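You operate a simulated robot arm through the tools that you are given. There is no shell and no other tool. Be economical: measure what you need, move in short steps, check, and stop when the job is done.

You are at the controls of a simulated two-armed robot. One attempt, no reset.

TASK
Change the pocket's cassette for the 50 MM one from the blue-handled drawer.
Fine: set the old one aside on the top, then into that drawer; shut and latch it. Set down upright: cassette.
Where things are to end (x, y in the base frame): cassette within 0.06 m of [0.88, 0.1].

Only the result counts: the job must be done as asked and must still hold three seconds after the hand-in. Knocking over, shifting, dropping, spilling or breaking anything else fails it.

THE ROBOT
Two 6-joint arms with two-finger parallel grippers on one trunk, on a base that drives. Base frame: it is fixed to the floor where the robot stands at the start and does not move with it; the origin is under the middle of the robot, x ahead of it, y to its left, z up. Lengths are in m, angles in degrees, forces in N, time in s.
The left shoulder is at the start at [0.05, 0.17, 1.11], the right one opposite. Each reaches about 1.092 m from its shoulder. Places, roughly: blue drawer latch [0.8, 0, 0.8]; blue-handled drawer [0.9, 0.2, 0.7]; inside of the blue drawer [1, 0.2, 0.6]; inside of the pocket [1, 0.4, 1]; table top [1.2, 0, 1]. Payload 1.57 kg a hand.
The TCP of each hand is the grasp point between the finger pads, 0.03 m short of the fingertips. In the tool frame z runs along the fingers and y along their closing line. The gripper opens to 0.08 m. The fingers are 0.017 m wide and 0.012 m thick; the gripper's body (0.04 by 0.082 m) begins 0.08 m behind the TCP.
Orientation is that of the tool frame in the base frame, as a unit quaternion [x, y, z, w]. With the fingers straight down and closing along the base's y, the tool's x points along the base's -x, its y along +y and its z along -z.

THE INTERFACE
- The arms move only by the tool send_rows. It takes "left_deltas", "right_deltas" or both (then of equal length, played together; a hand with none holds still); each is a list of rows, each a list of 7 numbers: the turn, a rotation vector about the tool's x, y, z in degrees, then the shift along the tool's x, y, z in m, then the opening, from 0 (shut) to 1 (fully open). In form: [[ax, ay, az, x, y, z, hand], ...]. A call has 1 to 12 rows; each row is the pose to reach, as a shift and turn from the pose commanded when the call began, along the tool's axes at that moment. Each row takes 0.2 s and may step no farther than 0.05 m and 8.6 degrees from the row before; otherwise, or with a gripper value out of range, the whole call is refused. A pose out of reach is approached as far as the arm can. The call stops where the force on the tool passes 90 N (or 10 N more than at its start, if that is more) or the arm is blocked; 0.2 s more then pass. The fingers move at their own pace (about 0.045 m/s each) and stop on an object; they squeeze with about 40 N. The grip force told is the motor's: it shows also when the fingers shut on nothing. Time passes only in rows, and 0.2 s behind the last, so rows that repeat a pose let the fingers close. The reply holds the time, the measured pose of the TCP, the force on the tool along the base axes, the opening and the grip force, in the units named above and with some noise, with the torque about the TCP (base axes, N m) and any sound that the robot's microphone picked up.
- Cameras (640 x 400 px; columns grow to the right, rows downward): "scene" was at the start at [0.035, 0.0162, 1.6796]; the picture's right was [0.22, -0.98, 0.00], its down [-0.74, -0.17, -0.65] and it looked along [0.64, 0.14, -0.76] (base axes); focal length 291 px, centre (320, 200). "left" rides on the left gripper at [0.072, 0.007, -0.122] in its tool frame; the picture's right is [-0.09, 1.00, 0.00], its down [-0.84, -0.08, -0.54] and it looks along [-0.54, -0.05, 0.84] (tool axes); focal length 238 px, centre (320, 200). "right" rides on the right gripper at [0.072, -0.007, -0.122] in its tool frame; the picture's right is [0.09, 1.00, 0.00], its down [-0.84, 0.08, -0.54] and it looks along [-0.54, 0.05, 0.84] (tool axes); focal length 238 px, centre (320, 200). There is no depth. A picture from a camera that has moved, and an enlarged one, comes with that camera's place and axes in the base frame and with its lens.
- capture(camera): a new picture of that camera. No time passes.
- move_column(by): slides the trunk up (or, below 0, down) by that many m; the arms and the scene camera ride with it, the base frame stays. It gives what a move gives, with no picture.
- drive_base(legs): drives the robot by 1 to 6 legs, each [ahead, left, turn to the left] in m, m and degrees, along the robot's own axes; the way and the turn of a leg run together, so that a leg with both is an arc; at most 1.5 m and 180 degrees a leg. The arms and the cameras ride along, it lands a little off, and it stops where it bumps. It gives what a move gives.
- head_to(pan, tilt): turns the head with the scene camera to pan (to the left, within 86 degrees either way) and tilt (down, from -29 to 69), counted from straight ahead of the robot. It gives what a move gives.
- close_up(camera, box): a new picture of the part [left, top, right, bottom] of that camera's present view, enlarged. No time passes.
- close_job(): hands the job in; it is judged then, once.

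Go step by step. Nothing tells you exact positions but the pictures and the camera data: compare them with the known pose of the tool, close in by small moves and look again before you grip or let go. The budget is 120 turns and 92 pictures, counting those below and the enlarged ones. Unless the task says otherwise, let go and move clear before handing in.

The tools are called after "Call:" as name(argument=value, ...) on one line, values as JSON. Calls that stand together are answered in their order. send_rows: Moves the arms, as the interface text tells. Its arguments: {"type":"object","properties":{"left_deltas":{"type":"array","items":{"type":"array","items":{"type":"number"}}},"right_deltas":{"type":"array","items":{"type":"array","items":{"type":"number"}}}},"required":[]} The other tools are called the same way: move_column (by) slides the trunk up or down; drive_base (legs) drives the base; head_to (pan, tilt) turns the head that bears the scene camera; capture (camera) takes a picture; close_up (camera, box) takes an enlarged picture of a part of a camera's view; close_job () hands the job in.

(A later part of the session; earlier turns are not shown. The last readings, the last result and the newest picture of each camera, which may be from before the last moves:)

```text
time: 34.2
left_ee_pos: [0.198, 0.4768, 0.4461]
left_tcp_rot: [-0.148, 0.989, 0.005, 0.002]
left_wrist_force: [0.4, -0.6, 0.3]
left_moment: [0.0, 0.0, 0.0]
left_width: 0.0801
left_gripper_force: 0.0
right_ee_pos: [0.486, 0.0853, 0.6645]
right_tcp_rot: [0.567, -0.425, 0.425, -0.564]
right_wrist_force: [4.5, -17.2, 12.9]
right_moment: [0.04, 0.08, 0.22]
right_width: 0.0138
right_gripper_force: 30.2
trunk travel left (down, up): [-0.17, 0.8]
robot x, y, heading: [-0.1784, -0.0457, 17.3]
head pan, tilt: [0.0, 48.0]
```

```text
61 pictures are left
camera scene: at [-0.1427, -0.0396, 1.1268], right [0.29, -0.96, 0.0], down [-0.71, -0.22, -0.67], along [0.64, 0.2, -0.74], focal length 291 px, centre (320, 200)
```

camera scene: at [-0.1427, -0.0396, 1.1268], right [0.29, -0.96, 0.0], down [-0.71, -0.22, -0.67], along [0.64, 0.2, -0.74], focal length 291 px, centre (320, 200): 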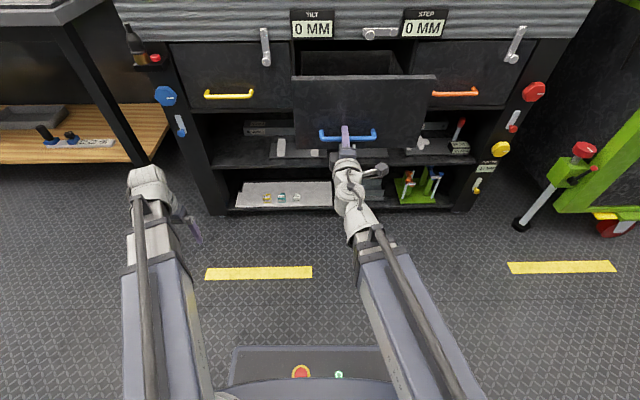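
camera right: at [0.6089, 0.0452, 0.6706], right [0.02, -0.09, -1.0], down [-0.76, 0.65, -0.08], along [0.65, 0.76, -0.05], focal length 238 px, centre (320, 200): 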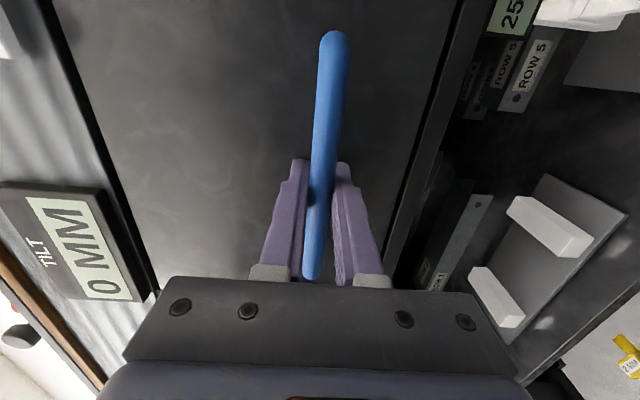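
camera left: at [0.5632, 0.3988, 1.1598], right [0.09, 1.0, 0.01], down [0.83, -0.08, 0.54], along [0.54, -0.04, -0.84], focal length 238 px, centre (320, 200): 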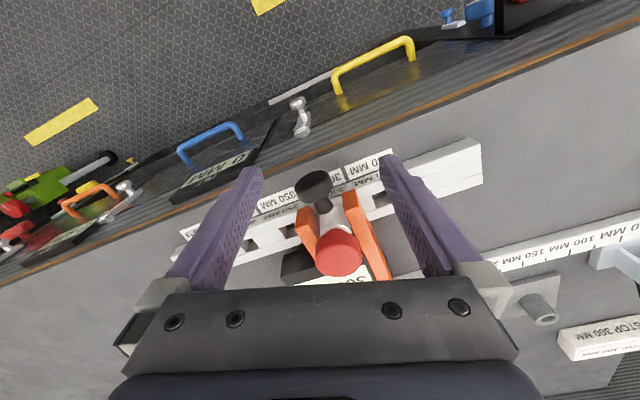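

Drawer is open ~0.23 m. I release and withdraw the hand.

Call:
send_rows(right_deltas=[[0, 0, 0, 0, 0, 0, 0.8], [0, 0, 0, 0, 0, 0, 0.8], [0, 0, 0, 0, 0, 0, 0.8], [0, 0, 0, 0, 0, -0.02, 0.8], [0, 0, 0, 0, 0, -0.04, 0.8], [0, 0, 0, 0, 0, -0.06, 0.8]])

Call:
capture(camera="right")

```text
time: 35.6
left_ee_pos: [0.1974, 0.4756, 0.4449]
left_tcp_rot: [-0.148, 0.989, 0.005, 0.001]
left_wrist_force: [-0.3, 0.4, 0.4]
left_moment: [-0.01, 0.03, 0.01]
left_width: 0.08
left_gripper_force: 0.0
right_ee_pos: [0.4684, 0.0925, 0.6632]
right_tcp_rot: [0.567, -0.425, 0.425, -0.563]
right_wrist_force: [1.1, 0.3, -0.2]
right_moment: [-0.04, 0.02, -0.02]
right_width: 0.0639
right_gripper_force: 0.1
right hand out of reach, approached as far as the arm can: row 4, 5, 6
trunk travel left (down, up): [-0.17, 0.8]
robot x, y, heading: [-0.1765, -0.0492, 16.9]
head pan, tilt: [0.0, 48.0]
```

```text
60 pictures are left
camera right: at [0.3711, -0.0106, 0.6702], right [0.02, -0.09, -1.0], down [-0.75, 0.65, -0.08], along [0.66, 0.75, -0.05], focal length 238 px, centre (320, 200)
```

right: 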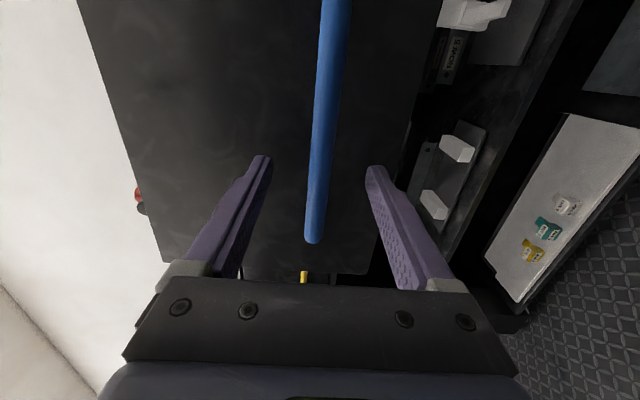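

I try backing the base to draw the hand clear of the handle.

Call:
drive_base(legs=[[-0.08, 0, 0]])

Call:
capture(camera="scene")

```text
time: 36.4
left_ee_pos: [0.1971, 0.4763, 0.4447]
left_tcp_rot: [-0.148, 0.989, 0.005, 0.001]
left_wrist_force: [-0.5, 0.5, -0.3]
left_moment: [0.0, 0.05, 0.01]
left_width: 0.0799
left_gripper_force: 0.0
right_ee_pos: [0.4674, 0.0938, 0.6631]
right_tcp_rot: [0.566, -0.425, 0.425, -0.564]
right_wrist_force: [0.0, 0.4, -0.5]
right_moment: [-0.01, 0.02, 0.02]
right_width: 0.0639
right_gripper_force: 0.0
trunk travel left (down, up): [-0.17, 0.8]
robot x, y, heading: [-0.1755, -0.0478, 16.8]
head pan, tilt: [0.0, 48.0]
stopped in leg 1: the robot was blocked; the commanded pose is now the measured one
```

```text
59 pictures are left
camera scene: at [-0.1424, -0.0383, 1.1267], right [0.29, -0.96, 0.0], down [-0.71, -0.22, -0.67], along [0.64, 0.2, -0.74], focal length 291 px, centre (320, 200)
```

scene: 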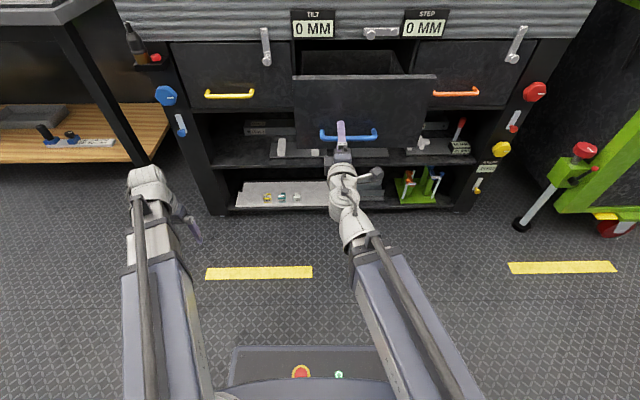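

Something blocks behind, so I don't push that way. Instead I slide the open hand left along the bar, where the arm can also fold back.

Call:
send_rows(right_deltas=[[0, 0, 0, -0.03, 0, 0, 0.8], [0, 0, 0, -0.06, 0, -0.01, 0.8], [0, 0, 0, -0.09, 0, -0.025, 0.8], [0, 0, 0, -0.12, 0, -0.045, 0.8]])

Call:
capture(camera="right")

```text
time: 37.4
left_ee_pos: [0.1965, 0.4774, 0.4454]
left_tcp_rot: [-0.148, 0.989, 0.005, 0.0]
left_wrist_force: [-0.1, -0.4, 0.8]
left_moment: [-0.03, -0.02, 0.0]
left_width: 0.08
left_gripper_force: 0.1
right_ee_pos: [0.3907, 0.1963, 0.6643]
right_tcp_rot: [0.566, -0.425, 0.425, -0.564]
right_wrist_force: [-0.8, -0.1, 0.0]
right_moment: [-0.02, -0.02, 0.0]
right_width: 0.0642
right_gripper_force: 0.1
trunk travel left (down, up): [-0.17, 0.8]
robot x, y, heading: [-0.1814, -0.0472, 17.1]
head pan, tilt: [0.0, 48.0]
```

```text
58 pictures are left
camera right: at [0.2939, 0.0921, 0.6703], right [0.02, -0.09, -1.0], down [-0.75, 0.65, -0.08], along [0.66, 0.75, -0.05], focal length 238 px, centre (320, 200)
```

right: 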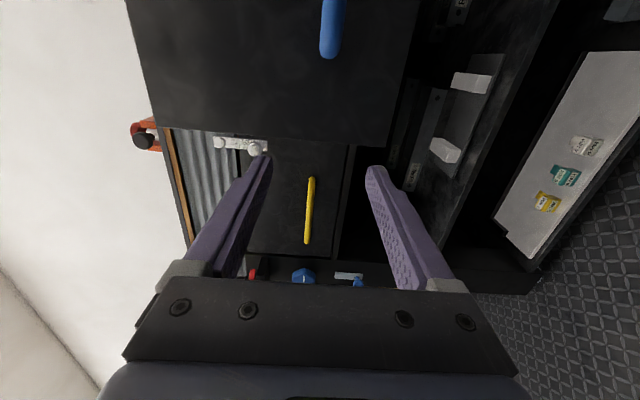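

Clear of the handle. I raise the trunk so the hands come above bench height, then look over the drawer and top.

Call:
move_column(by=0.66)

Call:
head_to(pan=0, tilt=50)

Call:
send_rows(right_deltas=[[0, 0, 0, 0.05, 0, 0, 0.8], [0, 0, 0, 0.1, 0, 0.01, 0.8], [0, 0, 0, 0.15, 0, 0.03, 0.8], [0, 0, 0, 0.2, 0, 0.05, 0.8], [0, 0, 0, 0.25, 0, 0.05, 0.8], [0, 0, 0, 0.3, 0, 0.04, 0.8], [0, 0, 0, 0.35, 0, 0.03, 0.8], [0, 0, 0, 0.4, 0, 0.02, 0.8], [0, 0, 0, 0.45, 0, 0.0, 0.8]])

Call:
capture(camera="scene")

```text
refused: 0.66 is not a number from -0.4 to 0.4
```

```text
time: 38.1
left_ee_pos: [0.1968, 0.4757, 0.4451]
left_tcp_rot: [-0.147, 0.989, 0.004, 0.001]
left_wrist_force: [0.5, 0.2, 0.2]
left_moment: [-0.01, -0.01, 0.02]
left_width: 0.0801
left_gripper_force: 0.1
right_ee_pos: [0.3907, 0.1961, 0.6643]
right_tcp_rot: [0.566, -0.424, 0.424, -0.565]
right_wrist_force: [0.2, -0.2, 0.7]
right_moment: [0.0, 0.01, -0.01]
right_width: 0.0641
right_gripper_force: 0.1
trunk travel left (down, up): [-0.17, 0.8]
robot x, y, heading: [-0.1765, -0.0463, 17.0]
head pan, tilt: [0.0, 50.0]
```

```text
refused: row 2 steps farther than a row can; nothing moved
```

```text
57 pictures are left
camera scene: at [-0.1441, -0.0388, 1.124], right [0.29, -0.96, 0.0], down [-0.73, -0.22, -0.64], along [0.61, 0.19, -0.77], focal length 291 px, centre (320, 200)
```

scene: 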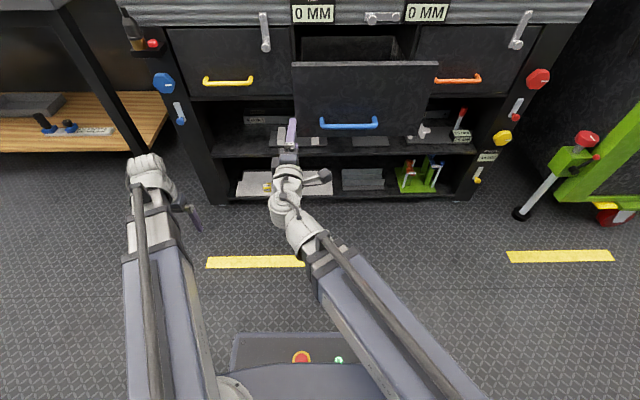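

Refused harmlessly; I raise the trunk in two steps, then swing the right hand outward.

Call:
move_column(by=0.4)

Call:
move_column(by=0.26)

Call:
send_rows(right_deltas=[[0, 0, 0, 0.045, 0, 0.01, 0.8], [0, 0, 0, 0.09, 0, 0.02, 0.8], [0, 0, 0, 0.135, 0, 0.04, 0.8], [0, 0, 0, 0.18, 0, 0.06, 0.8], [0, 0, 0, 0.225, 0, 0.07, 0.8], [0, 0, 0, 0.27, 0, 0.07, 0.8], [0, 0, 0, 0.315, 0, 0.07, 0.8], [0, 0, 0, 0.36, 0, 0.06, 0.8], [0, 0, 0, 0.405, 0, 0.04, 0.8], [0, 0, 0, 0.45, 0, 0.02, 0.8]])

Call:
capture(camera="scene")

```text
time: 41.9
left_ee_pos: [0.1963, 0.4773, 0.8453]
left_tcp_rot: [-0.148, 0.989, 0.004, 0.0]
left_wrist_force: [0.0, 0.3, 0.2]
left_moment: [-0.01, 0.03, -0.02]
left_width: 0.08
left_gripper_force: 0.1
right_ee_pos: [0.3912, 0.1958, 1.0638]
right_tcp_rot: [0.567, -0.424, 0.425, -0.565]
right_wrist_force: [0.2, 0.6, -0.2]
right_moment: [0.02, -0.02, 0.0]
right_width: 0.0638
right_gripper_force: 0.0
trunk travel left (down, up): [-0.57, 0.4]
robot x, y, heading: [-0.1814, -0.0516, 17.3]
head pan, tilt: [0.0, 50.0]
```

```text
time: 44.6
left_ee_pos: [0.1969, 0.4771, 1.105]
left_tcp_rot: [-0.148, 0.989, 0.004, 0.001]
left_wrist_force: [-0.3, -0.9, 0.0]
left_moment: [-0.01, 0.0, 0.01]
left_width: 0.0803
left_gripper_force: 0.0
right_ee_pos: [0.3916, 0.1953, 1.3245]
right_tcp_rot: [0.567, -0.424, 0.425, -0.565]
right_wrist_force: [0.2, 0.5, -0.1]
right_moment: [0.0, 0.0, 0.0]
right_width: 0.0639
right_gripper_force: 0.1
trunk travel left (down, up): [-0.83, 0.14]
robot x, y, heading: [-0.177, -0.0466, 17.2]
head pan, tilt: [0.0, 50.0]
```

```text
time: 46.8
left_ee_pos: [0.1971, 0.4757, 1.1059]
left_tcp_rot: [-0.147, 0.989, 0.004, 0.002]
left_wrist_force: [0.3, 0.8, -0.4]
left_moment: [0.01, -0.03, 0.02]
left_width: 0.0799
left_gripper_force: 0.1
right_ee_pos: [0.5379, -0.229, 1.3253]
right_tcp_rot: [0.567, -0.423, 0.424, -0.565]
right_wrist_force: [0.5, -0.1, -0.1]
right_moment: [0.0, 0.0, 0.03]
right_width: 0.0641
right_gripper_force: 0.1
right hand out of reach, approached as far as the arm can: row 2, 3, 9, 10
trunk travel left (down, up): [-0.83, 0.14]
robot x, y, heading: [-0.1784, -0.0478, 16.9]
head pan, tilt: [0.0, 50.0]
```

```text
56 pictures are left
camera scene: at [-0.1442, -0.0398, 1.784], right [0.29, -0.96, 0.0], down [-0.73, -0.22, -0.64], along [0.61, 0.19, -0.77], focal length 291 px, centre (320, 200)
```

scene: 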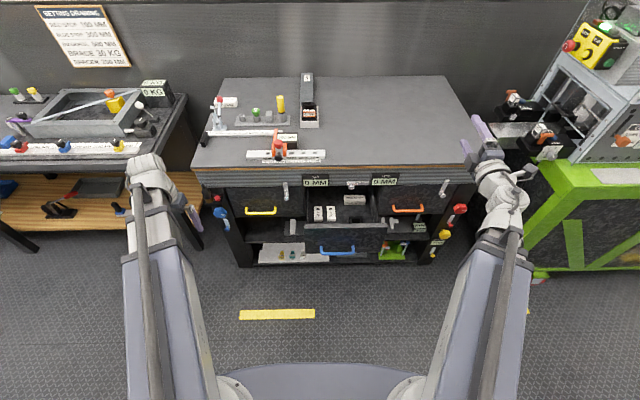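

Call:
close_up(camera="scene", box=[285, 180, 405, 260])

Call:
close_up(camera="scene", box=[230, 70, 350, 150])

```text
5.00 times, centred on (345, 220) of scene
camera zoom: at [-0.1442, -0.0398, 1.784], right [0.29, -0.96, 0.0], down [-0.73, -0.22, -0.64], along [0.61, 0.19, -0.77], focal length 1453 px, centre (195, 100)
```

zoom: 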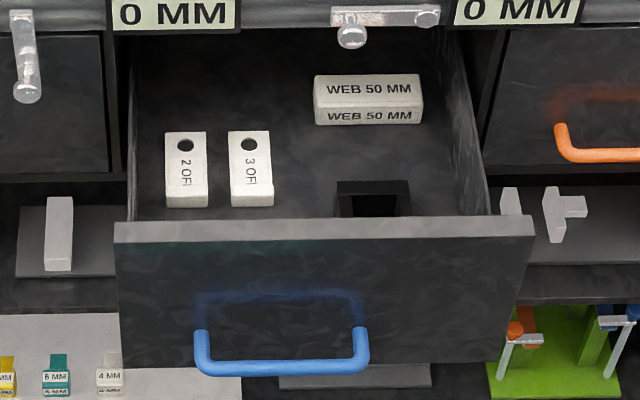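

```text
5.00 times, centred on (290, 110) of scene
camera zoom: at [-0.1442, -0.0398, 1.784], right [0.29, -0.96, 0.0], down [-0.73, -0.22, -0.64], along [0.61, 0.19, -0.77], focal length 1453 px, centre (470, 650)
```

zoom: 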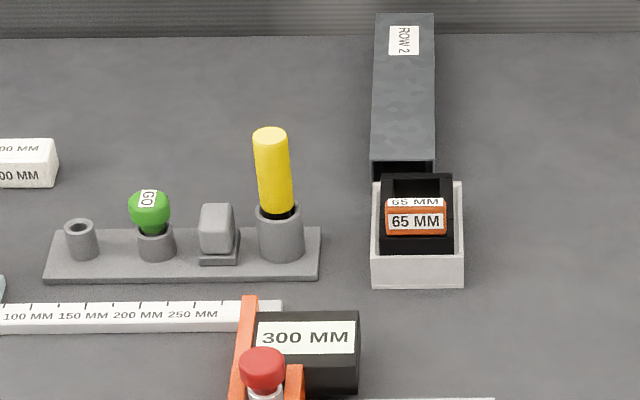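

The drawer holds spacers, a "WEB 50 MM" decoy block, and the black-framed cassette near the front right (its shut-drawer place matches [0.88, 0.1]). I drive forward 0.3 m so the left arm reaches the pocket.

Call:
drive_base(legs=[[0.3, 0, 0]])

Call:
capture(camera="scene")

```text
time: 48.8
left_ee_pos: [0.4914, 0.5629, 1.1043]
left_tcp_rot: [-0.145, 0.989, 0.005, 0.002]
left_wrist_force: [0.3, 0.7, 0.0]
left_moment: [0.0, 0.02, 0.0]
left_width: 0.08
left_gripper_force: 0.1
right_ee_pos: [0.8265, -0.1447, 1.3245]
right_tcp_rot: [0.565, -0.426, 0.427, -0.563]
right_wrist_force: [0.6, -0.1, -0.2]
right_moment: [-0.01, 0.0, -0.01]
right_width: 0.0637
right_gripper_force: 0.0
trunk travel left (down, up): [-0.83, 0.14]
robot x, y, heading: [0.1118, 0.038, 16.7]
head pan, tilt: [0.0, 50.0]
```

```text
53 pictures are left
camera scene: at [0.1487, 0.0495, 1.7839], right [0.29, -0.96, 0.0], down [-0.73, -0.22, -0.64], along [0.62, 0.18, -0.77], focal length 291 px, centre (320, 200)
```

scene: 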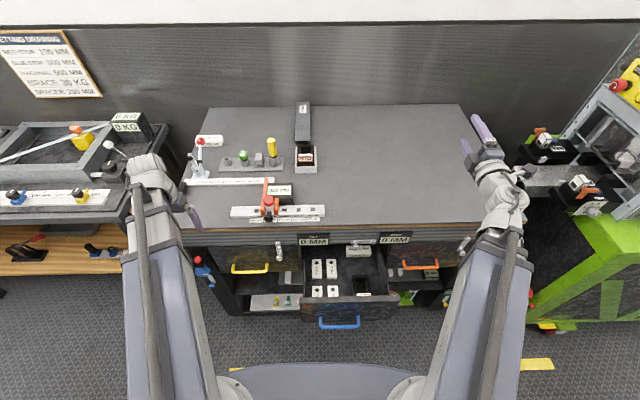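

Call:
close_up(camera="scene", box=[270, 120, 350, 180])

Call:
close_up(camera="scene", box=[300, 240, 400, 320])

```text
6.67 times, centred on (310, 150) of scene
camera zoom: at [0.1487, 0.0495, 1.7839], right [0.29, -0.96, 0.0], down [-0.73, -0.22, -0.64], along [0.62, 0.18, -0.77], focal length 1937 px, centre (387, 533)
```

zoom: 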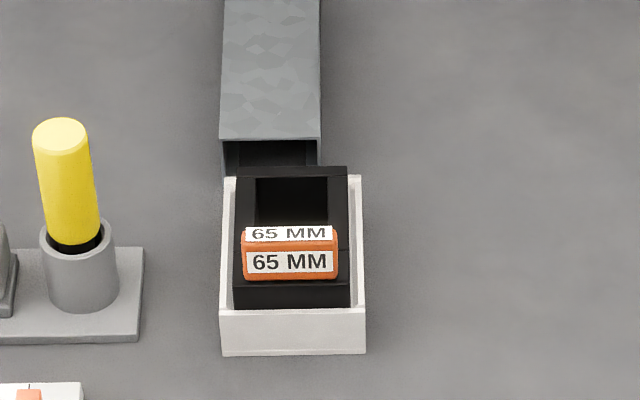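

```text
5.00 times, centred on (350, 280) of scene
camera zoom: at [0.1487, 0.0495, 1.7839], right [0.29, -0.96, 0.0], down [-0.73, -0.22, -0.64], along [0.62, 0.18, -0.77], focal length 1453 px, centre (170, -200)
```

zoom: 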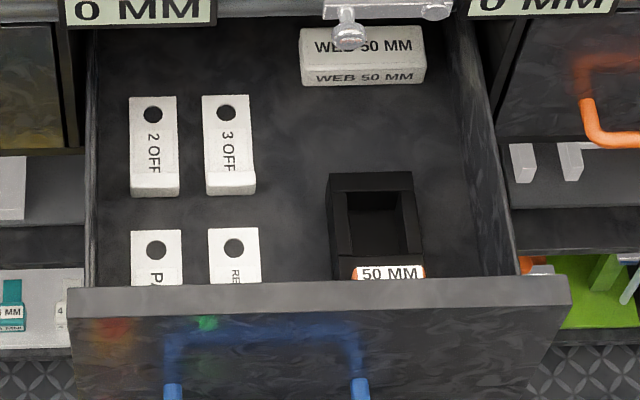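

Now I raise a little and bring the left hand over toward the pocket (est. n≈1.08, e≈0.06), staying high, to look with its wrist camera.

Call:
move_column(by=0.06)

Call:
send_rows(left_deltas=[[0, 0, 0, 0, -0.045, 0, 1], [0, 0, 0, 0, -0.09, 0, 1], [0, 0, 0, 0, -0.135, 0, 1], [0, 0, 0, 0, -0.18, 0, 1], [0, 0, 0, -0.02, -0.225, 0, 1], [0, 0, 0, -0.05, -0.26, 0, 1], [0, 0, 0, -0.08, -0.3, 0, 1], [0, 0, 0, -0.11, -0.335, 0, 1], [0, 0, 0, -0.15, -0.34, 0, 1], [0, 0, 0, -0.2, -0.34, 0, 1], [0, 0, 0, -0.25, -0.34, 0, 1], [0, 0, 0, -0.3, -0.34, 0, 1]])

Call:
capture(camera="left")

```text
time: 49.8
left_ee_pos: [0.4919, 0.5624, 1.1646]
left_tcp_rot: [-0.145, 0.989, 0.004, 0.001]
left_wrist_force: [0.5, -0.3, 0.4]
left_moment: [-0.04, 0.0, 0.0]
left_width: 0.08
left_gripper_force: 0.1
right_ee_pos: [0.8261, -0.1462, 1.385]
right_tcp_rot: [0.565, -0.426, 0.428, -0.563]
right_wrist_force: [-0.4, 0.2, 0.0]
right_moment: [-0.02, -0.01, 0.0]
right_width: 0.0639
right_gripper_force: 0.1
trunk travel left (down, up): [-0.89, 0.08]
robot x, y, heading: [0.1164, 0.0384, 16.8]
head pan, tilt: [0.0, 50.0]
```

```text
time: 52.4
left_ee_pos: [0.8801, 0.3248, 1.1647]
left_tcp_rot: [-0.145, 0.989, 0.004, 0.001]
left_wrist_force: [-0.5, 0.6, -0.4]
left_moment: [-0.03, -0.01, 0.0]
left_width: 0.0803
left_gripper_force: 0.0
right_ee_pos: [0.8278, -0.1466, 1.384]
right_tcp_rot: [0.565, -0.426, 0.427, -0.563]
right_wrist_force: [-0.7, 0.3, -0.1]
right_moment: [-0.02, -0.03, 0.01]
right_width: 0.0637
right_gripper_force: 0.1
trunk travel left (down, up): [-0.89, 0.08]
robot x, y, heading: [0.1141, 0.041, 16.4]
head pan, tilt: [0.0, 50.0]
```

```text
50 pictures are left
camera left: at [0.81, 0.3094, 1.287], right [-0.2, 0.98, 0.01], down [0.82, 0.16, 0.54], along [0.53, 0.11, -0.84], focal length 238 px, centre (320, 200)
```

left: 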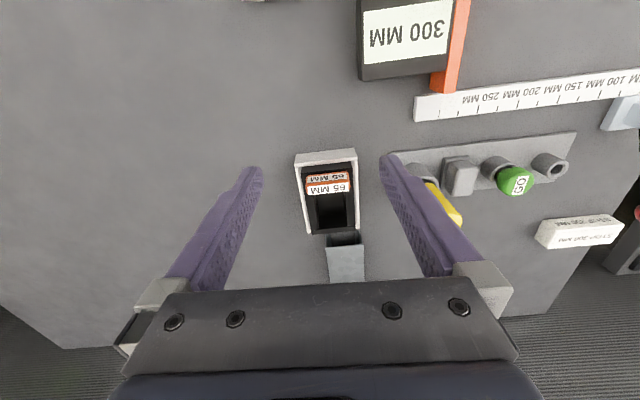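

Triangulated cassette about (0.979, 0.354), top near z 1.0. I lower 0.07 for a closer look.

Call:
move_column(by=-0.07)

Call:
close_up(camera="left", box=[240, 130, 420, 290])

```text
time: 53.5
left_ee_pos: [0.8779, 0.3237, 1.0959]
left_tcp_rot: [-0.144, 0.99, 0.004, 0.001]
left_wrist_force: [-0.1, -0.6, -0.1]
left_moment: [-0.03, 0.0, 0.0]
left_width: 0.08
left_gripper_force: 0.1
right_ee_pos: [0.8261, -0.1445, 1.3162]
right_tcp_rot: [0.565, -0.425, 0.428, -0.563]
right_wrist_force: [0.6, 0.1, 0.1]
right_moment: [-0.03, 0.01, -0.01]
right_width: 0.0641
right_gripper_force: 0.1
trunk travel left (down, up): [-0.82, 0.15]
robot x, y, heading: [0.1117, 0.0396, 16.6]
head pan, tilt: [0.0, 50.0]
```

```text
2.50 times, centred on (330, 210) of left
camera zoom: at [0.8077, 0.3087, 1.2179], right [-0.2, 0.98, 0.01], down [0.82, 0.16, 0.55], along [0.53, 0.11, -0.84], focal length 596 px, centre (295, 175)
```

zoom: 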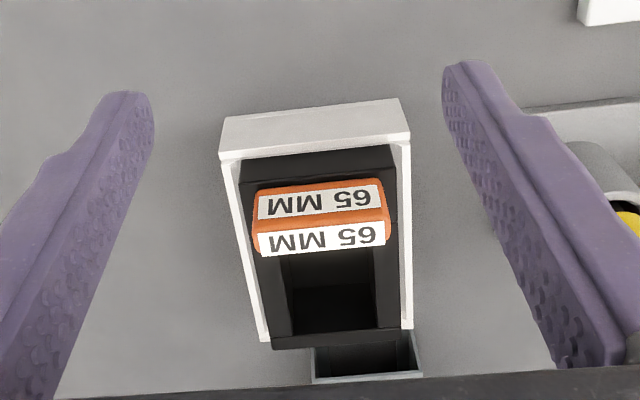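

The cassette has a raised orange grip block (~0.058 wide) standing ~0.024 above the box. I'll grip it across its width. First I move over it at safe height and check.

Call:
send_rows(left_deltas=[[0, 0, 0, -0.035, 0, 0, 1], [0, 0, 0, -0.075, 0, 0, 1]])

Call:
capture(camera="left")

Call:
close_up(camera="scene", box=[270, 110, 350, 170])

```text
time: 54.1
left_ee_pos: [0.9513, 0.347, 1.0953]
left_tcp_rot: [-0.145, 0.989, 0.005, 0.0]
left_wrist_force: [0.7, 0.7, 0.0]
left_moment: [0.03, 0.01, 0.0]
left_width: 0.0804
left_gripper_force: 0.0
right_ee_pos: [0.8275, -0.1448, 1.3143]
right_tcp_rot: [0.565, -0.425, 0.427, -0.563]
right_wrist_force: [0.1, 0.2, 0.0]
right_moment: [0.02, -0.02, 0.01]
right_width: 0.0642
right_gripper_force: 0.0
trunk travel left (down, up): [-0.82, 0.15]
robot x, y, heading: [0.1087, 0.0394, 16.7]
head pan, tilt: [0.0, 50.0]
```

```text
48 pictures are left
camera left: at [0.8813, 0.3312, 1.2174], right [-0.2, 0.98, 0.01], down [0.82, 0.16, 0.54], along [0.53, 0.11, -0.84], focal length 238 px, centre (320, 200)
```

left: 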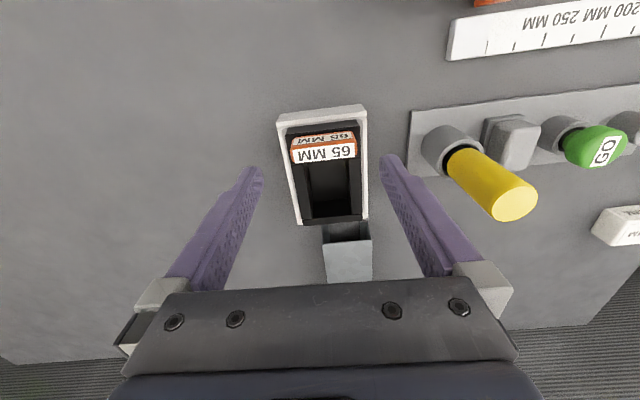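

```text
6.67 times, centred on (310, 140) of scene
camera zoom: at [0.1479, 0.0492, 1.7739], right [0.29, -0.96, 0.0], down [-0.73, -0.22, -0.64], along [0.62, 0.18, -0.77], focal length 1937 px, centre (387, 600)
```

zoom: 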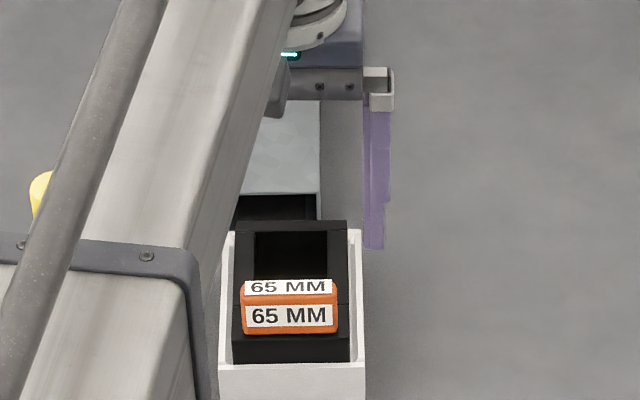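

The block is at n≈1.015, e≈0.0635, top z≈1.03; the TCP is within 4 mm. I correct and lower in steps.

Call:
send_rows(left_deltas=[[0, 0, 0, -0.004, 0.002, 0, 1], [0, 0, 0, -0.004, 0.002, 0, 0.95]])

Call:
move_column(by=-0.045)

Call:
close_up(camera="left", box=[220, 110, 420, 250])

Call:
close_up(camera="scene", box=[270, 90, 350, 150])

```text
time: 54.7
left_ee_pos: [0.9527, 0.3479, 1.0952]
left_tcp_rot: [-0.146, 0.989, 0.005, 0.001]
left_wrist_force: [-0.5, 0.5, 0.1]
left_moment: [0.02, 0.01, -0.03]
left_width: 0.0757
left_gripper_force: 0.0
right_ee_pos: [0.8259, -0.1461, 1.3147]
right_tcp_rot: [0.565, -0.425, 0.427, -0.564]
right_wrist_force: [0.3, -0.3, -0.6]
right_moment: [0.02, 0.0, -0.02]
right_width: 0.064
right_gripper_force: 0.1
trunk travel left (down, up): [-0.82, 0.15]
robot x, y, heading: [0.1096, 0.0401, 16.4]
head pan, tilt: [0.0, 50.0]
```

```text
time: 55.6
left_ee_pos: [0.9537, 0.3478, 1.0498]
left_tcp_rot: [-0.145, 0.989, 0.004, 0.0]
left_wrist_force: [-0.3, 1.2, 0.0]
left_moment: [-0.01, 0.0, 0.02]
left_width: 0.0761
left_gripper_force: 0.1
right_ee_pos: [0.8267, -0.1453, 1.2696]
right_tcp_rot: [0.565, -0.426, 0.427, -0.563]
right_wrist_force: [-0.3, -0.9, 0.5]
right_moment: [0.02, -0.04, 0.0]
right_width: 0.0637
right_gripper_force: 0.1
trunk travel left (down, up): [-0.775, 0.195]
robot x, y, heading: [0.116, 0.04, 16.9]
head pan, tilt: [0.0, 50.0]
```

```text
2.86 times, centred on (320, 180) of left
camera zoom: at [0.8832, 0.3333, 1.1728], right [-0.2, 0.98, 0.01], down [0.82, 0.16, 0.54], along [0.53, 0.11, -0.84], focal length 681 px, centre (320, 257)
```

zoom: 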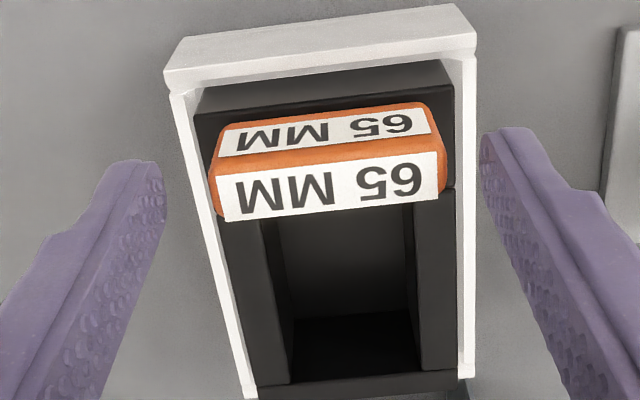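

```text
6.67 times, centred on (310, 120) of scene
camera zoom: at [0.147, 0.049, 1.729], right [0.29, -0.96, 0.0], down [-0.73, -0.22, -0.64], along [0.62, 0.18, -0.77], focal length 1937 px, centre (387, 733)
```

zoom: 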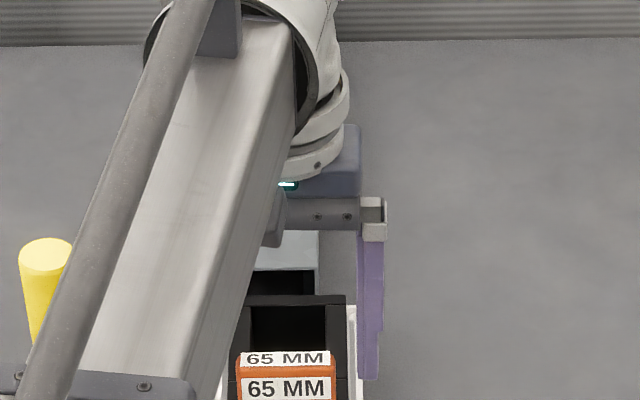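

Aligned. I lower 11 mm more and close on the block.

Call:
move_column(by=-0.011)

Call:
send_rows(left_deltas=[[0, 0, 0, 0, 0, 0, 0], [0, 0, 0, 0, 0, 0, 0], [0, 0, 0, 0, 0, 0, 0], [0, 0, 0, 0, 0, 0, 0]])

Call:
close_up(camera="left", box=[220, 110, 420, 250])

```text
time: 56.2
left_ee_pos: [0.9533, 0.3478, 1.0396]
left_tcp_rot: [-0.145, 0.989, 0.004, 0.001]
left_wrist_force: [0.0, -0.3, -0.9]
left_moment: [-0.03, -0.03, -0.02]
left_width: 0.0763
left_gripper_force: 0.1
right_ee_pos: [0.8264, -0.1456, 1.2591]
right_tcp_rot: [0.565, -0.426, 0.427, -0.563]
right_wrist_force: [0.1, 0.8, -0.6]
right_moment: [-0.03, -0.01, -0.03]
right_width: 0.0641
right_gripper_force: 0.0
trunk travel left (down, up): [-0.764, 0.206]
robot x, y, heading: [0.1147, 0.0408, 16.7]
head pan, tilt: [0.0, 50.0]
```

```text
time: 57.2
left_ee_pos: [0.9521, 0.3486, 1.0391]
left_tcp_rot: [-0.145, 0.989, 0.006, 0.001]
left_wrist_force: [-0.5, 2.2, 0.6]
left_moment: [-0.07, 0.07, 0.06]
left_width: 0.0559
left_gripper_force: 39.1
right_ee_pos: [0.8273, -0.1466, 1.2585]
right_tcp_rot: [0.565, -0.425, 0.428, -0.563]
right_wrist_force: [0.4, 0.1, 0.4]
right_moment: [0.0, 0.05, 0.01]
right_width: 0.0637
right_gripper_force: 0.0
trunk travel left (down, up): [-0.764, 0.206]
robot x, y, heading: [0.1115, 0.0386, 16.4]
head pan, tilt: [0.0, 50.0]
```

```text
2.86 times, centred on (320, 180) of left
camera zoom: at [0.8832, 0.3337, 1.1617], right [-0.2, 0.98, 0.01], down [0.82, 0.16, 0.54], along [0.53, 0.11, -0.84], focal length 681 px, centre (320, 257)
```

zoom: 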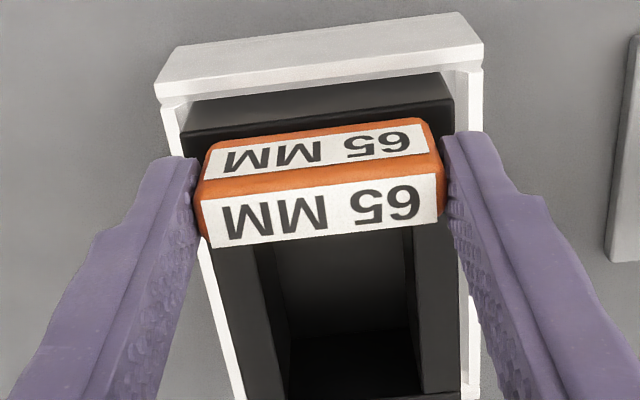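

Gripped (width 0.056 m). I note the pocket grasp pose: (0.953, 0.348, 1.039). Lifting straight up now.

Call:
move_column(by=0.03)

Call:
move_column(by=0.08)

Call:
capture(camera="left")

Call:
capture(camera="scene")

```text
time: 57.9
left_ee_pos: [0.9536, 0.3483, 1.0691]
left_tcp_rot: [-0.144, 0.99, 0.005, 0.001]
left_wrist_force: [0.1, -0.9, -5.9]
left_moment: [-0.02, 0.18, -0.03]
left_width: 0.0559
left_gripper_force: 39.8
right_ee_pos: [0.8271, -0.1458, 1.2883]
right_tcp_rot: [0.565, -0.425, 0.428, -0.563]
right_wrist_force: [0.2, 0.4, -0.2]
right_moment: [0.02, 0.0, 0.04]
right_width: 0.0638
right_gripper_force: 0.2
trunk travel left (down, up): [-0.794, 0.176]
robot x, y, heading: [0.1161, 0.0383, 16.7]
head pan, tilt: [0.0, 50.0]
```

```text
time: 59.1
left_ee_pos: [0.9544, 0.3485, 1.1485]
left_tcp_rot: [-0.145, 0.989, 0.004, 0.001]
left_wrist_force: [0.4, 0.1, -4.9]
left_moment: [-0.06, 0.21, 0.0]
left_width: 0.056
left_gripper_force: 40.2
right_ee_pos: [0.8272, -0.1459, 1.368]
right_tcp_rot: [0.565, -0.426, 0.427, -0.563]
right_wrist_force: [-0.5, 0.4, -0.8]
right_moment: [-0.03, -0.03, 0.02]
right_width: 0.0643
right_gripper_force: 0.1
trunk travel left (down, up): [-0.874, 0.096]
robot x, y, heading: [0.114, 0.0363, 16.9]
head pan, tilt: [0.0, 50.0]
```

```text
43 pictures are left
camera left: at [0.884, 0.3335, 1.2712], right [-0.2, 0.98, 0.01], down [0.82, 0.16, 0.54], along [0.53, 0.11, -0.84], focal length 238 px, centre (320, 200)
```

left: 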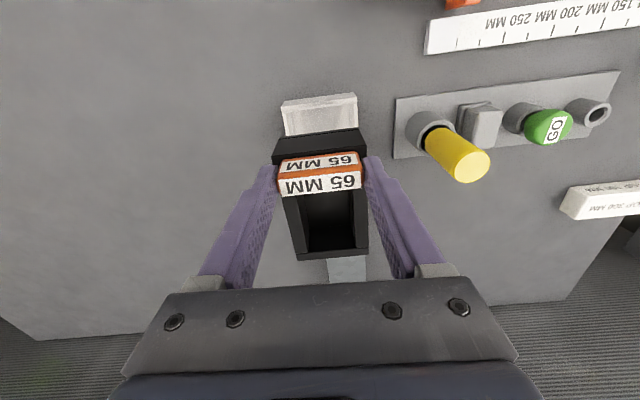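

```text
42 pictures are left
camera scene: at [0.1482, 0.0493, 1.8279], right [0.29, -0.96, 0.0], down [-0.73, -0.22, -0.64], along [0.62, 0.18, -0.77], focal length 291 px, centre (320, 200)
```

scene: 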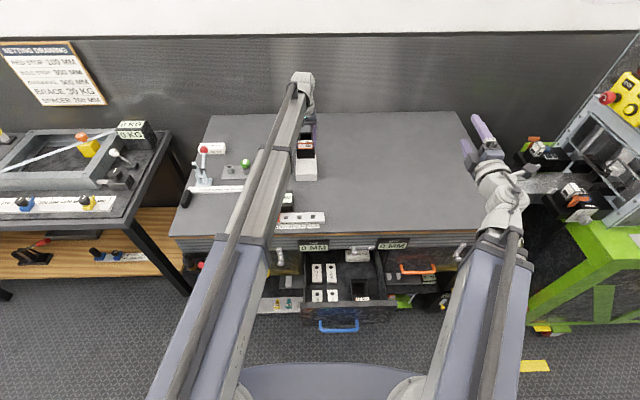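

Held firmly (~0.5 kg). I carry it to the empty part of the top (n≈0.96, e≈−0.13), and at the same time point the right hand straight down in front of the bench so it will be out of the way.

Call:
send_rows(left_deltas=[[0, 0, 0, 0.005, -0.018, 0, 0], [0, 0, 0, 0.01, -0.036, 0, 0], [0, 0, 0, 0.015, -0.054, 0, 0], [0, 0, 0, 0.02, -0.072, 0, 0], [0, 0, 0, 0.025, -0.09, 0, 0], [0, 0, 0, 0.03, -0.108, 0, 0], [0, 0, 0, 0.035, -0.126, 0, 0], [0, 0, 0, 0.04, -0.144, 0, 0], [0, 0, 0, 0.045, -0.162, 0, 0], [0, 0, 0, 0.05, -0.18, 0, 0], [0, 0, 0, 0.054, -0.19, 0, 0]], right_deltas=[[-8.18, 0, 0, 0, 0.0309, -0.0022, 0.5], [-16.36, 0, 0, 0, 0.0611, -0.0088, 0.5], [-24.54, 0, 0, 0, 0.0901, -0.0196, 0.5], [-32.73, 0, 0, 0, 0.1173, -0.0345, 0.5], [-40.9, 0, 0, 0, 0.1421, -0.053, 0.5], [-49.1, 0, 0, 0, 0.164, -0.0749, 0], [-57.3, 0, 0, 0, 0.1826, -0.0998, 0], [-65.45, 0, 0, 0, 0.1974, -0.1269, 0], [-73.6, 0, 0, 0, 0.2082, -0.1557, 0], [-81.8, 0, 0, 0, 0.2148, -0.1861, 0], [-90, 0, 0, 0, 0.217, -0.217, 0]])

Call:
capture(camera="scene")

```text
time: 61.5
left_ee_pos: [0.9573, 0.1513, 1.1485]
left_tcp_rot: [-0.146, 0.989, 0.005, 0.001]
left_wrist_force: [-0.8, -0.3, -5.4]
left_moment: [-0.09, 0.19, 0.01]
left_width: 0.0557
left_gripper_force: 39.8
right_ee_pos: [0.617, -0.2059, 1.1573]
right_tcp_rot: [0.79, -0.597, -0.037, -0.134]
right_wrist_force: [-0.2, -0.1, 0.2]
right_moment: [-0.04, -0.04, -0.02]
right_width: 0.0
right_gripper_force: 21.5
right hand out of reach, approached as far as the arm can: row 8, 9, 10, 11
trunk travel left (down, up): [-0.874, 0.096]
robot x, y, heading: [0.1125, 0.0429, 16.9]
head pan, tilt: [0.0, 50.0]
```

```text
41 pictures are left
camera scene: at [0.1482, 0.0496, 1.8279], right [0.29, -0.96, 0.0], down [-0.73, -0.22, -0.64], along [0.62, 0.18, -0.77], focal length 291 px, centre (320, 200)
```

scene: 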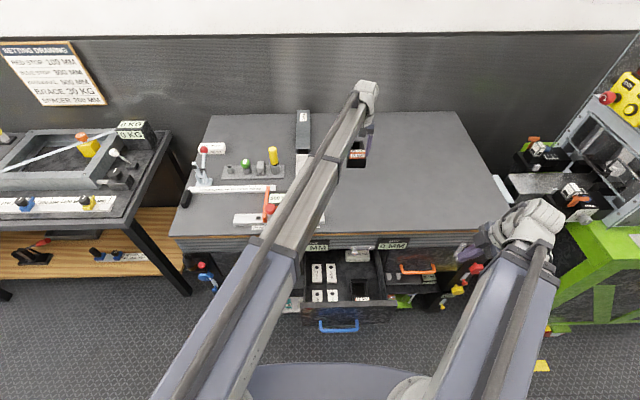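

The right hand is nearly down, in front of the bench; the cassette is over a free spot. I lower it in steps until it touches the top.

Call:
move_column(by=-0.1)

Call:
close_up(camera="scene", box=[300, 80, 420, 160])

```text
time: 62.8
left_ee_pos: [0.9571, 0.151, 1.0495]
left_tcp_rot: [-0.146, 0.989, 0.005, 0.001]
left_wrist_force: [0.0, -0.7, -5.3]
left_moment: [-0.07, 0.18, 0.01]
left_width: 0.0558
left_gripper_force: 40.2
right_ee_pos: [0.618, -0.2065, 1.0566]
right_tcp_rot: [0.789, -0.598, -0.037, -0.136]
right_wrist_force: [-0.4, 0.0, -0.3]
right_moment: [0.04, -0.01, -0.02]
right_width: 0.0001
right_gripper_force: 21.0
trunk travel left (down, up): [-0.774, 0.196]
robot x, y, heading: [0.116, 0.0418, 16.6]
head pan, tilt: [0.0, 50.0]
```

```text
5.00 times, centred on (360, 120) of scene
camera zoom: at [0.1478, 0.0492, 1.728], right [0.29, -0.96, 0.0], down [-0.73, -0.22, -0.64], along [0.62, 0.18, -0.77], focal length 1453 px, centre (120, 600)
```

zoom: 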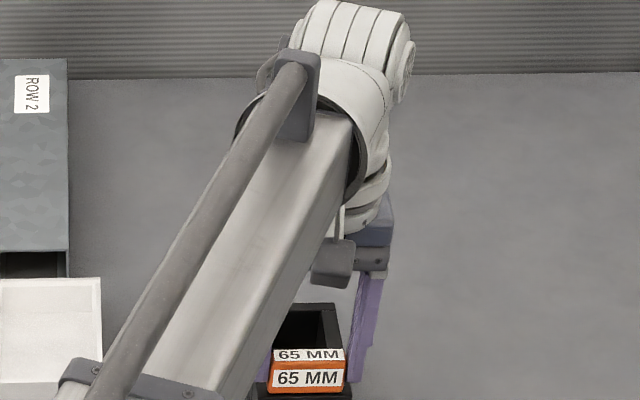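

Call:
move_column(by=-0.012)

Call:
capture(camera="left")

```text
time: 63.4
left_ee_pos: [0.9575, 0.1509, 1.0371]
left_tcp_rot: [-0.145, 0.989, 0.004, 0.001]
left_wrist_force: [0.3, -0.5, -5.4]
left_moment: [-0.06, 0.19, -0.01]
left_width: 0.0557
left_gripper_force: 39.7
right_ee_pos: [0.6174, -0.2066, 1.0463]
right_tcp_rot: [0.789, -0.598, -0.037, -0.135]
right_wrist_force: [0.5, 0.2, 0.8]
right_moment: [-0.01, -0.02, -0.05]
right_width: 0.0
right_gripper_force: 21.5
trunk travel left (down, up): [-0.762, 0.208]
robot x, y, heading: [0.1098, 0.0373, 16.8]
head pan, tilt: [0.0, 50.0]
```

```text
39 pictures are left
camera left: at [0.8869, 0.136, 1.1595], right [-0.2, 0.98, 0.01], down [0.82, 0.16, 0.54], along [0.53, 0.11, -0.84], focal length 238 px, centre (320, 200)
```

left: 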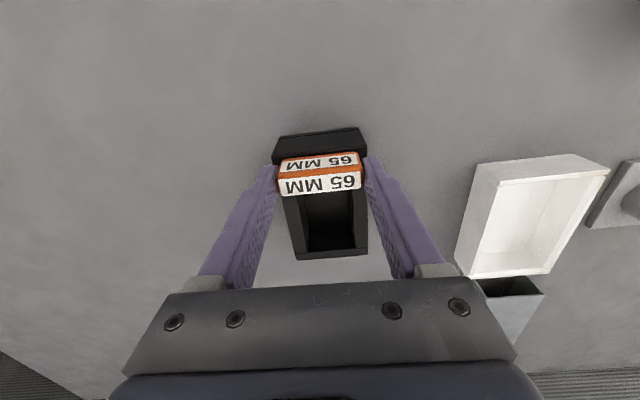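

Call:
move_column(by=-0.005)

Call:
move_column(by=-0.003)

```text
time: 64.0
left_ee_pos: [0.9565, 0.1521, 1.0339]
left_tcp_rot: [-0.146, 0.989, 0.004, 0.003]
left_wrist_force: [9.0, 1.9, 28.6]
left_moment: [-0.45, -0.46, 0.21]
left_width: 0.0557
left_gripper_force: 40.2
right_ee_pos: [0.6154, -0.2058, 1.0417]
right_tcp_rot: [0.79, -0.597, -0.035, -0.136]
right_wrist_force: [-0.2, 0.0, 1.0]
right_moment: [0.04, 0.03, 0.0]
right_width: 0.0
right_gripper_force: 21.5
trunk travel left (down, up): [-0.757, 0.213]
robot x, y, heading: [0.1134, 0.0412, 16.7]
head pan, tilt: [0.0, 50.0]
```

```text
time: 64.5
left_ee_pos: [0.9553, 0.1504, 1.0314]
left_tcp_rot: [-0.144, 0.989, 0.005, 0.003]
left_wrist_force: [7.3, 1.5, 33.6]
left_moment: [-0.55, -0.35, 0.15]
left_width: 0.0558
left_gripper_force: 40.0
right_ee_pos: [0.6148, -0.2064, 1.0382]
right_tcp_rot: [0.79, -0.597, -0.035, -0.137]
right_wrist_force: [0.1, -0.1, -0.3]
right_moment: [0.01, -0.01, 0.0]
right_width: 0.0
right_gripper_force: 21.1
trunk travel left (down, up): [-0.754, 0.216]
robot x, y, heading: [0.1126, 0.0396, 16.6]
head pan, tilt: [0.0, 50.0]
```

It rests on the top (contact at TCP z≈1.034). I release and rise.

Call:
send_rows(left_deltas=[[0, 0, 0, 0, 0, 0, 0.5], [0, 0, 0, 0, 0, 0, 1], [0, 0, 0, 0, 0, 0, 1], [0, 0, 0, 0, 0, 0, 1]])

Call:
move_column(by=0.1)

Call:
capture(camera="left")

```text
time: 65.5
left_ee_pos: [0.9571, 0.1508, 1.0271]
left_tcp_rot: [-0.145, 0.989, 0.005, 0.002]
left_wrist_force: [0.4, 0.0, -1.1]
left_moment: [-0.05, 0.02, -0.04]
left_width: 0.08
left_gripper_force: 0.0
right_ee_pos: [0.6163, -0.2068, 1.0385]
right_tcp_rot: [0.79, -0.597, -0.037, -0.136]
right_wrist_force: [-0.5, 0.3, -0.1]
right_moment: [0.03, 0.03, -0.02]
right_width: 0.0001
right_gripper_force: 21.4
trunk travel left (down, up): [-0.754, 0.216]
robot x, y, heading: [0.1143, 0.0409, 16.8]
head pan, tilt: [0.0, 50.0]
```

```text
time: 66.8
left_ee_pos: [0.9571, 0.1514, 1.129]
left_tcp_rot: [-0.145, 0.989, 0.005, 0.001]
left_wrist_force: [0.2, 0.7, 0.0]
left_moment: [-0.02, -0.01, 0.0]
left_width: 0.0798
left_gripper_force: 0.1
right_ee_pos: [0.6173, -0.2079, 1.1371]
right_tcp_rot: [0.789, -0.597, -0.037, -0.136]
right_wrist_force: [-1.1, -0.2, 0.2]
right_moment: [0.04, 0.0, 0.0]
right_width: 0.0
right_gripper_force: 21.1
trunk travel left (down, up): [-0.854, 0.116]
robot x, y, heading: [0.1159, 0.0371, 16.7]
head pan, tilt: [0.0, 50.0]
```

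```text
38 pictures are left
camera left: at [0.8867, 0.1359, 1.2516], right [-0.2, 0.98, 0.01], down [0.82, 0.16, 0.54], along [0.53, 0.11, -0.84], focal length 238 px, centre (320, 200)
```

left: 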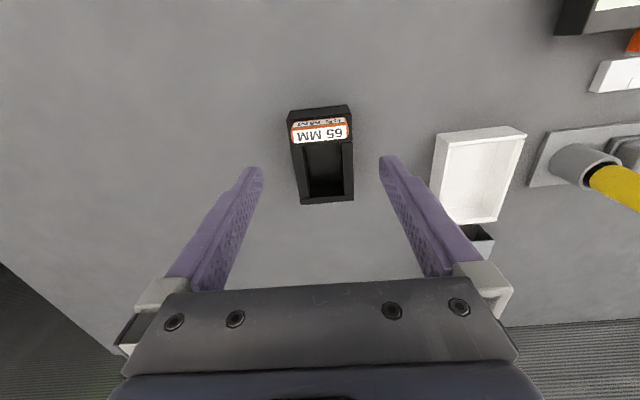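

The old cassette stands upright on the top. Now I bring the left hand back over the open drawer to view the 50 MM cassette.

Call:
send_rows(left_deltas=[[0, 0, 0, 0.04, 0, 0, 1], [0, 0, 0, 0.085, 0, 0, 1], [0, 0, 0, 0.13, -0.005, 0, 1], [0, 0, 0, 0.175, -0.01, 0, 1], [0, 0, 0, 0.22, -0.015, 0, 1], [0, 0, 0, 0.265, -0.02, 0, 1], [0, 0, 0, 0.31, -0.025, 0, 1], [0, 0, 0, 0.355, -0.03, 0, 1], [0, 0, 0, 0.4, -0.035, 0, 1]])

Call:
move_column(by=-0.2)

Call:
capture(camera="left")

Call:
capture(camera="scene")

```text
time: 68.8
left_ee_pos: [0.5845, 0.0024, 1.1296]
left_tcp_rot: [-0.145, 0.989, 0.005, 0.002]
left_wrist_force: [0.2, 0.0, 0.3]
left_moment: [0.01, 0.02, 0.03]
left_width: 0.0802
left_gripper_force: 0.0
right_ee_pos: [0.6167, -0.2064, 1.1386]
right_tcp_rot: [0.789, -0.597, -0.036, -0.136]
right_wrist_force: [-0.2, -0.7, 0.4]
right_moment: [-0.02, -0.03, -0.02]
right_width: 0.0001
right_gripper_force: 21.5
trunk travel left (down, up): [-0.854, 0.116]
robot x, y, heading: [0.1134, 0.0354, 16.6]
head pan, tilt: [0.0, 50.0]
```

```text
time: 71.0
left_ee_pos: [0.5853, 0.0024, 0.9291]
left_tcp_rot: [-0.145, 0.989, 0.005, 0.002]
left_wrist_force: [0.1, 0.6, -0.6]
left_moment: [0.0, -0.04, -0.02]
left_width: 0.0801
left_gripper_force: 0.0
right_ee_pos: [0.6162, -0.2066, 0.9377]
right_tcp_rot: [0.789, -0.598, -0.036, -0.136]
right_wrist_force: [-0.9, -0.3, 0.0]
right_moment: [-0.02, -0.05, 0.0]
right_width: 0.0
right_gripper_force: 21.0
trunk travel left (down, up): [-0.654, 0.316]
robot x, y, heading: [0.111, 0.0406, 16.7]
head pan, tilt: [0.0, 50.0]
```

```text
37 pictures are left
camera left: at [0.5149, -0.0128, 1.0518], right [-0.2, 0.98, 0.01], down [0.82, 0.16, 0.54], along [0.53, 0.11, -0.84], focal length 238 px, centre (320, 200)
```

left: 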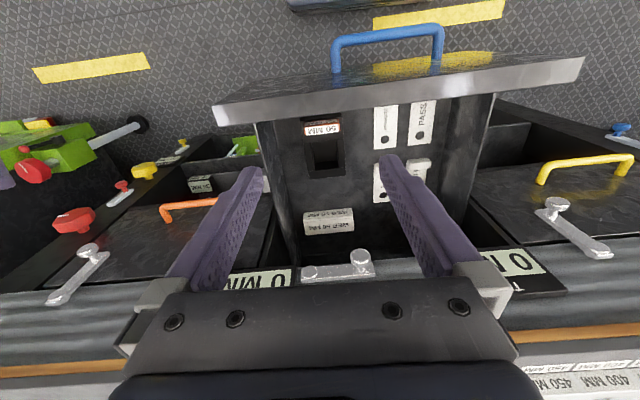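

```text
36 pictures are left
camera scene: at [0.1471, 0.049, 1.608], right [0.29, -0.96, 0.0], down [-0.73, -0.22, -0.64], along [0.62, 0.18, -0.77], focal length 291 px, centre (320, 200)
```

scene: 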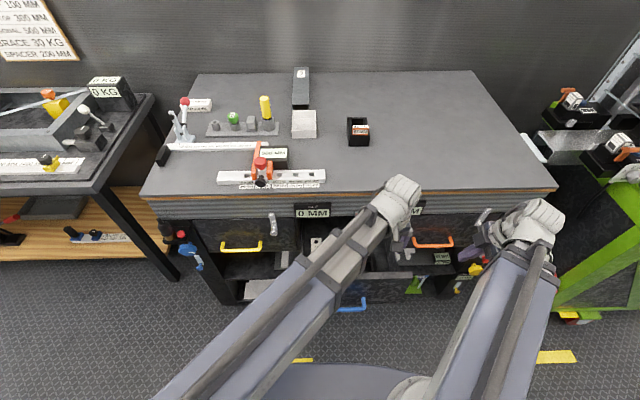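

Block estimate (0.596, 0.0105, top ~0.76). I shift slightly and lower 0.09 to refine.

Call:
send_rows(left_deltas=[[0, 0, 0, -0.012, 0.004, 0, 1]])

Call:
move_column(by=-0.08)

Call:
capture(camera="left")

```text
time: 71.4
left_ee_pos: [0.5945, 0.0098, 0.928]
left_tcp_rot: [-0.145, 0.989, 0.004, 0.001]
left_wrist_force: [-0.2, 0.0, -0.4]
left_moment: [0.0, 0.0, 0.0]
left_width: 0.0798
left_gripper_force: 0.0
right_ee_pos: [0.6171, -0.2076, 0.9384]
right_tcp_rot: [0.79, -0.597, -0.036, -0.136]
right_wrist_force: [0.5, 0.2, 0.4]
right_moment: [-0.03, 0.02, -0.02]
right_width: 0.0
right_gripper_force: 21.5
trunk travel left (down, up): [-0.654, 0.316]
robot x, y, heading: [0.1122, 0.042, 16.5]
head pan, tilt: [0.0, 50.0]
```

```text
time: 72.5
left_ee_pos: [0.594, 0.0098, 0.8486]
left_tcp_rot: [-0.145, 0.989, 0.005, 0.0]
left_wrist_force: [0.7, 0.4, -0.1]
left_moment: [-0.01, -0.03, 0.0]
left_width: 0.0799
left_gripper_force: 0.0
right_ee_pos: [0.6173, -0.2063, 0.859]
right_tcp_rot: [0.789, -0.598, -0.036, -0.136]
right_wrist_force: [0.3, 0.7, -0.5]
right_moment: [0.02, 0.02, -0.02]
right_width: 0.0
right_gripper_force: 21.0
trunk travel left (down, up): [-0.574, 0.396]
robot x, y, heading: [0.1131, 0.0407, 17.0]
head pan, tilt: [0.0, 50.0]
```

```text
35 pictures are left
camera left: at [0.5243, -0.0056, 0.9718], right [-0.2, 0.98, 0.01], down [0.82, 0.16, 0.54], along [0.53, 0.11, -0.84], focal length 238 px, centre (320, 200)
```

left: 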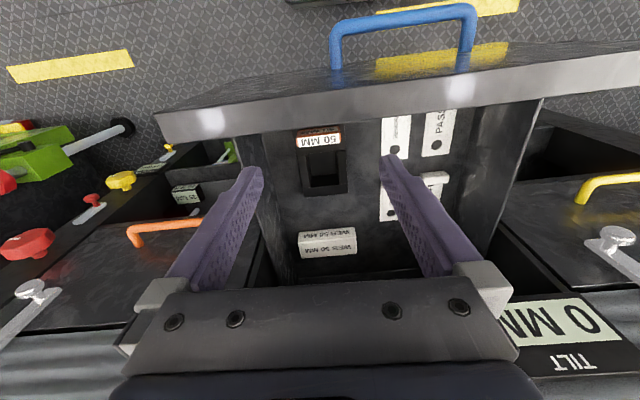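

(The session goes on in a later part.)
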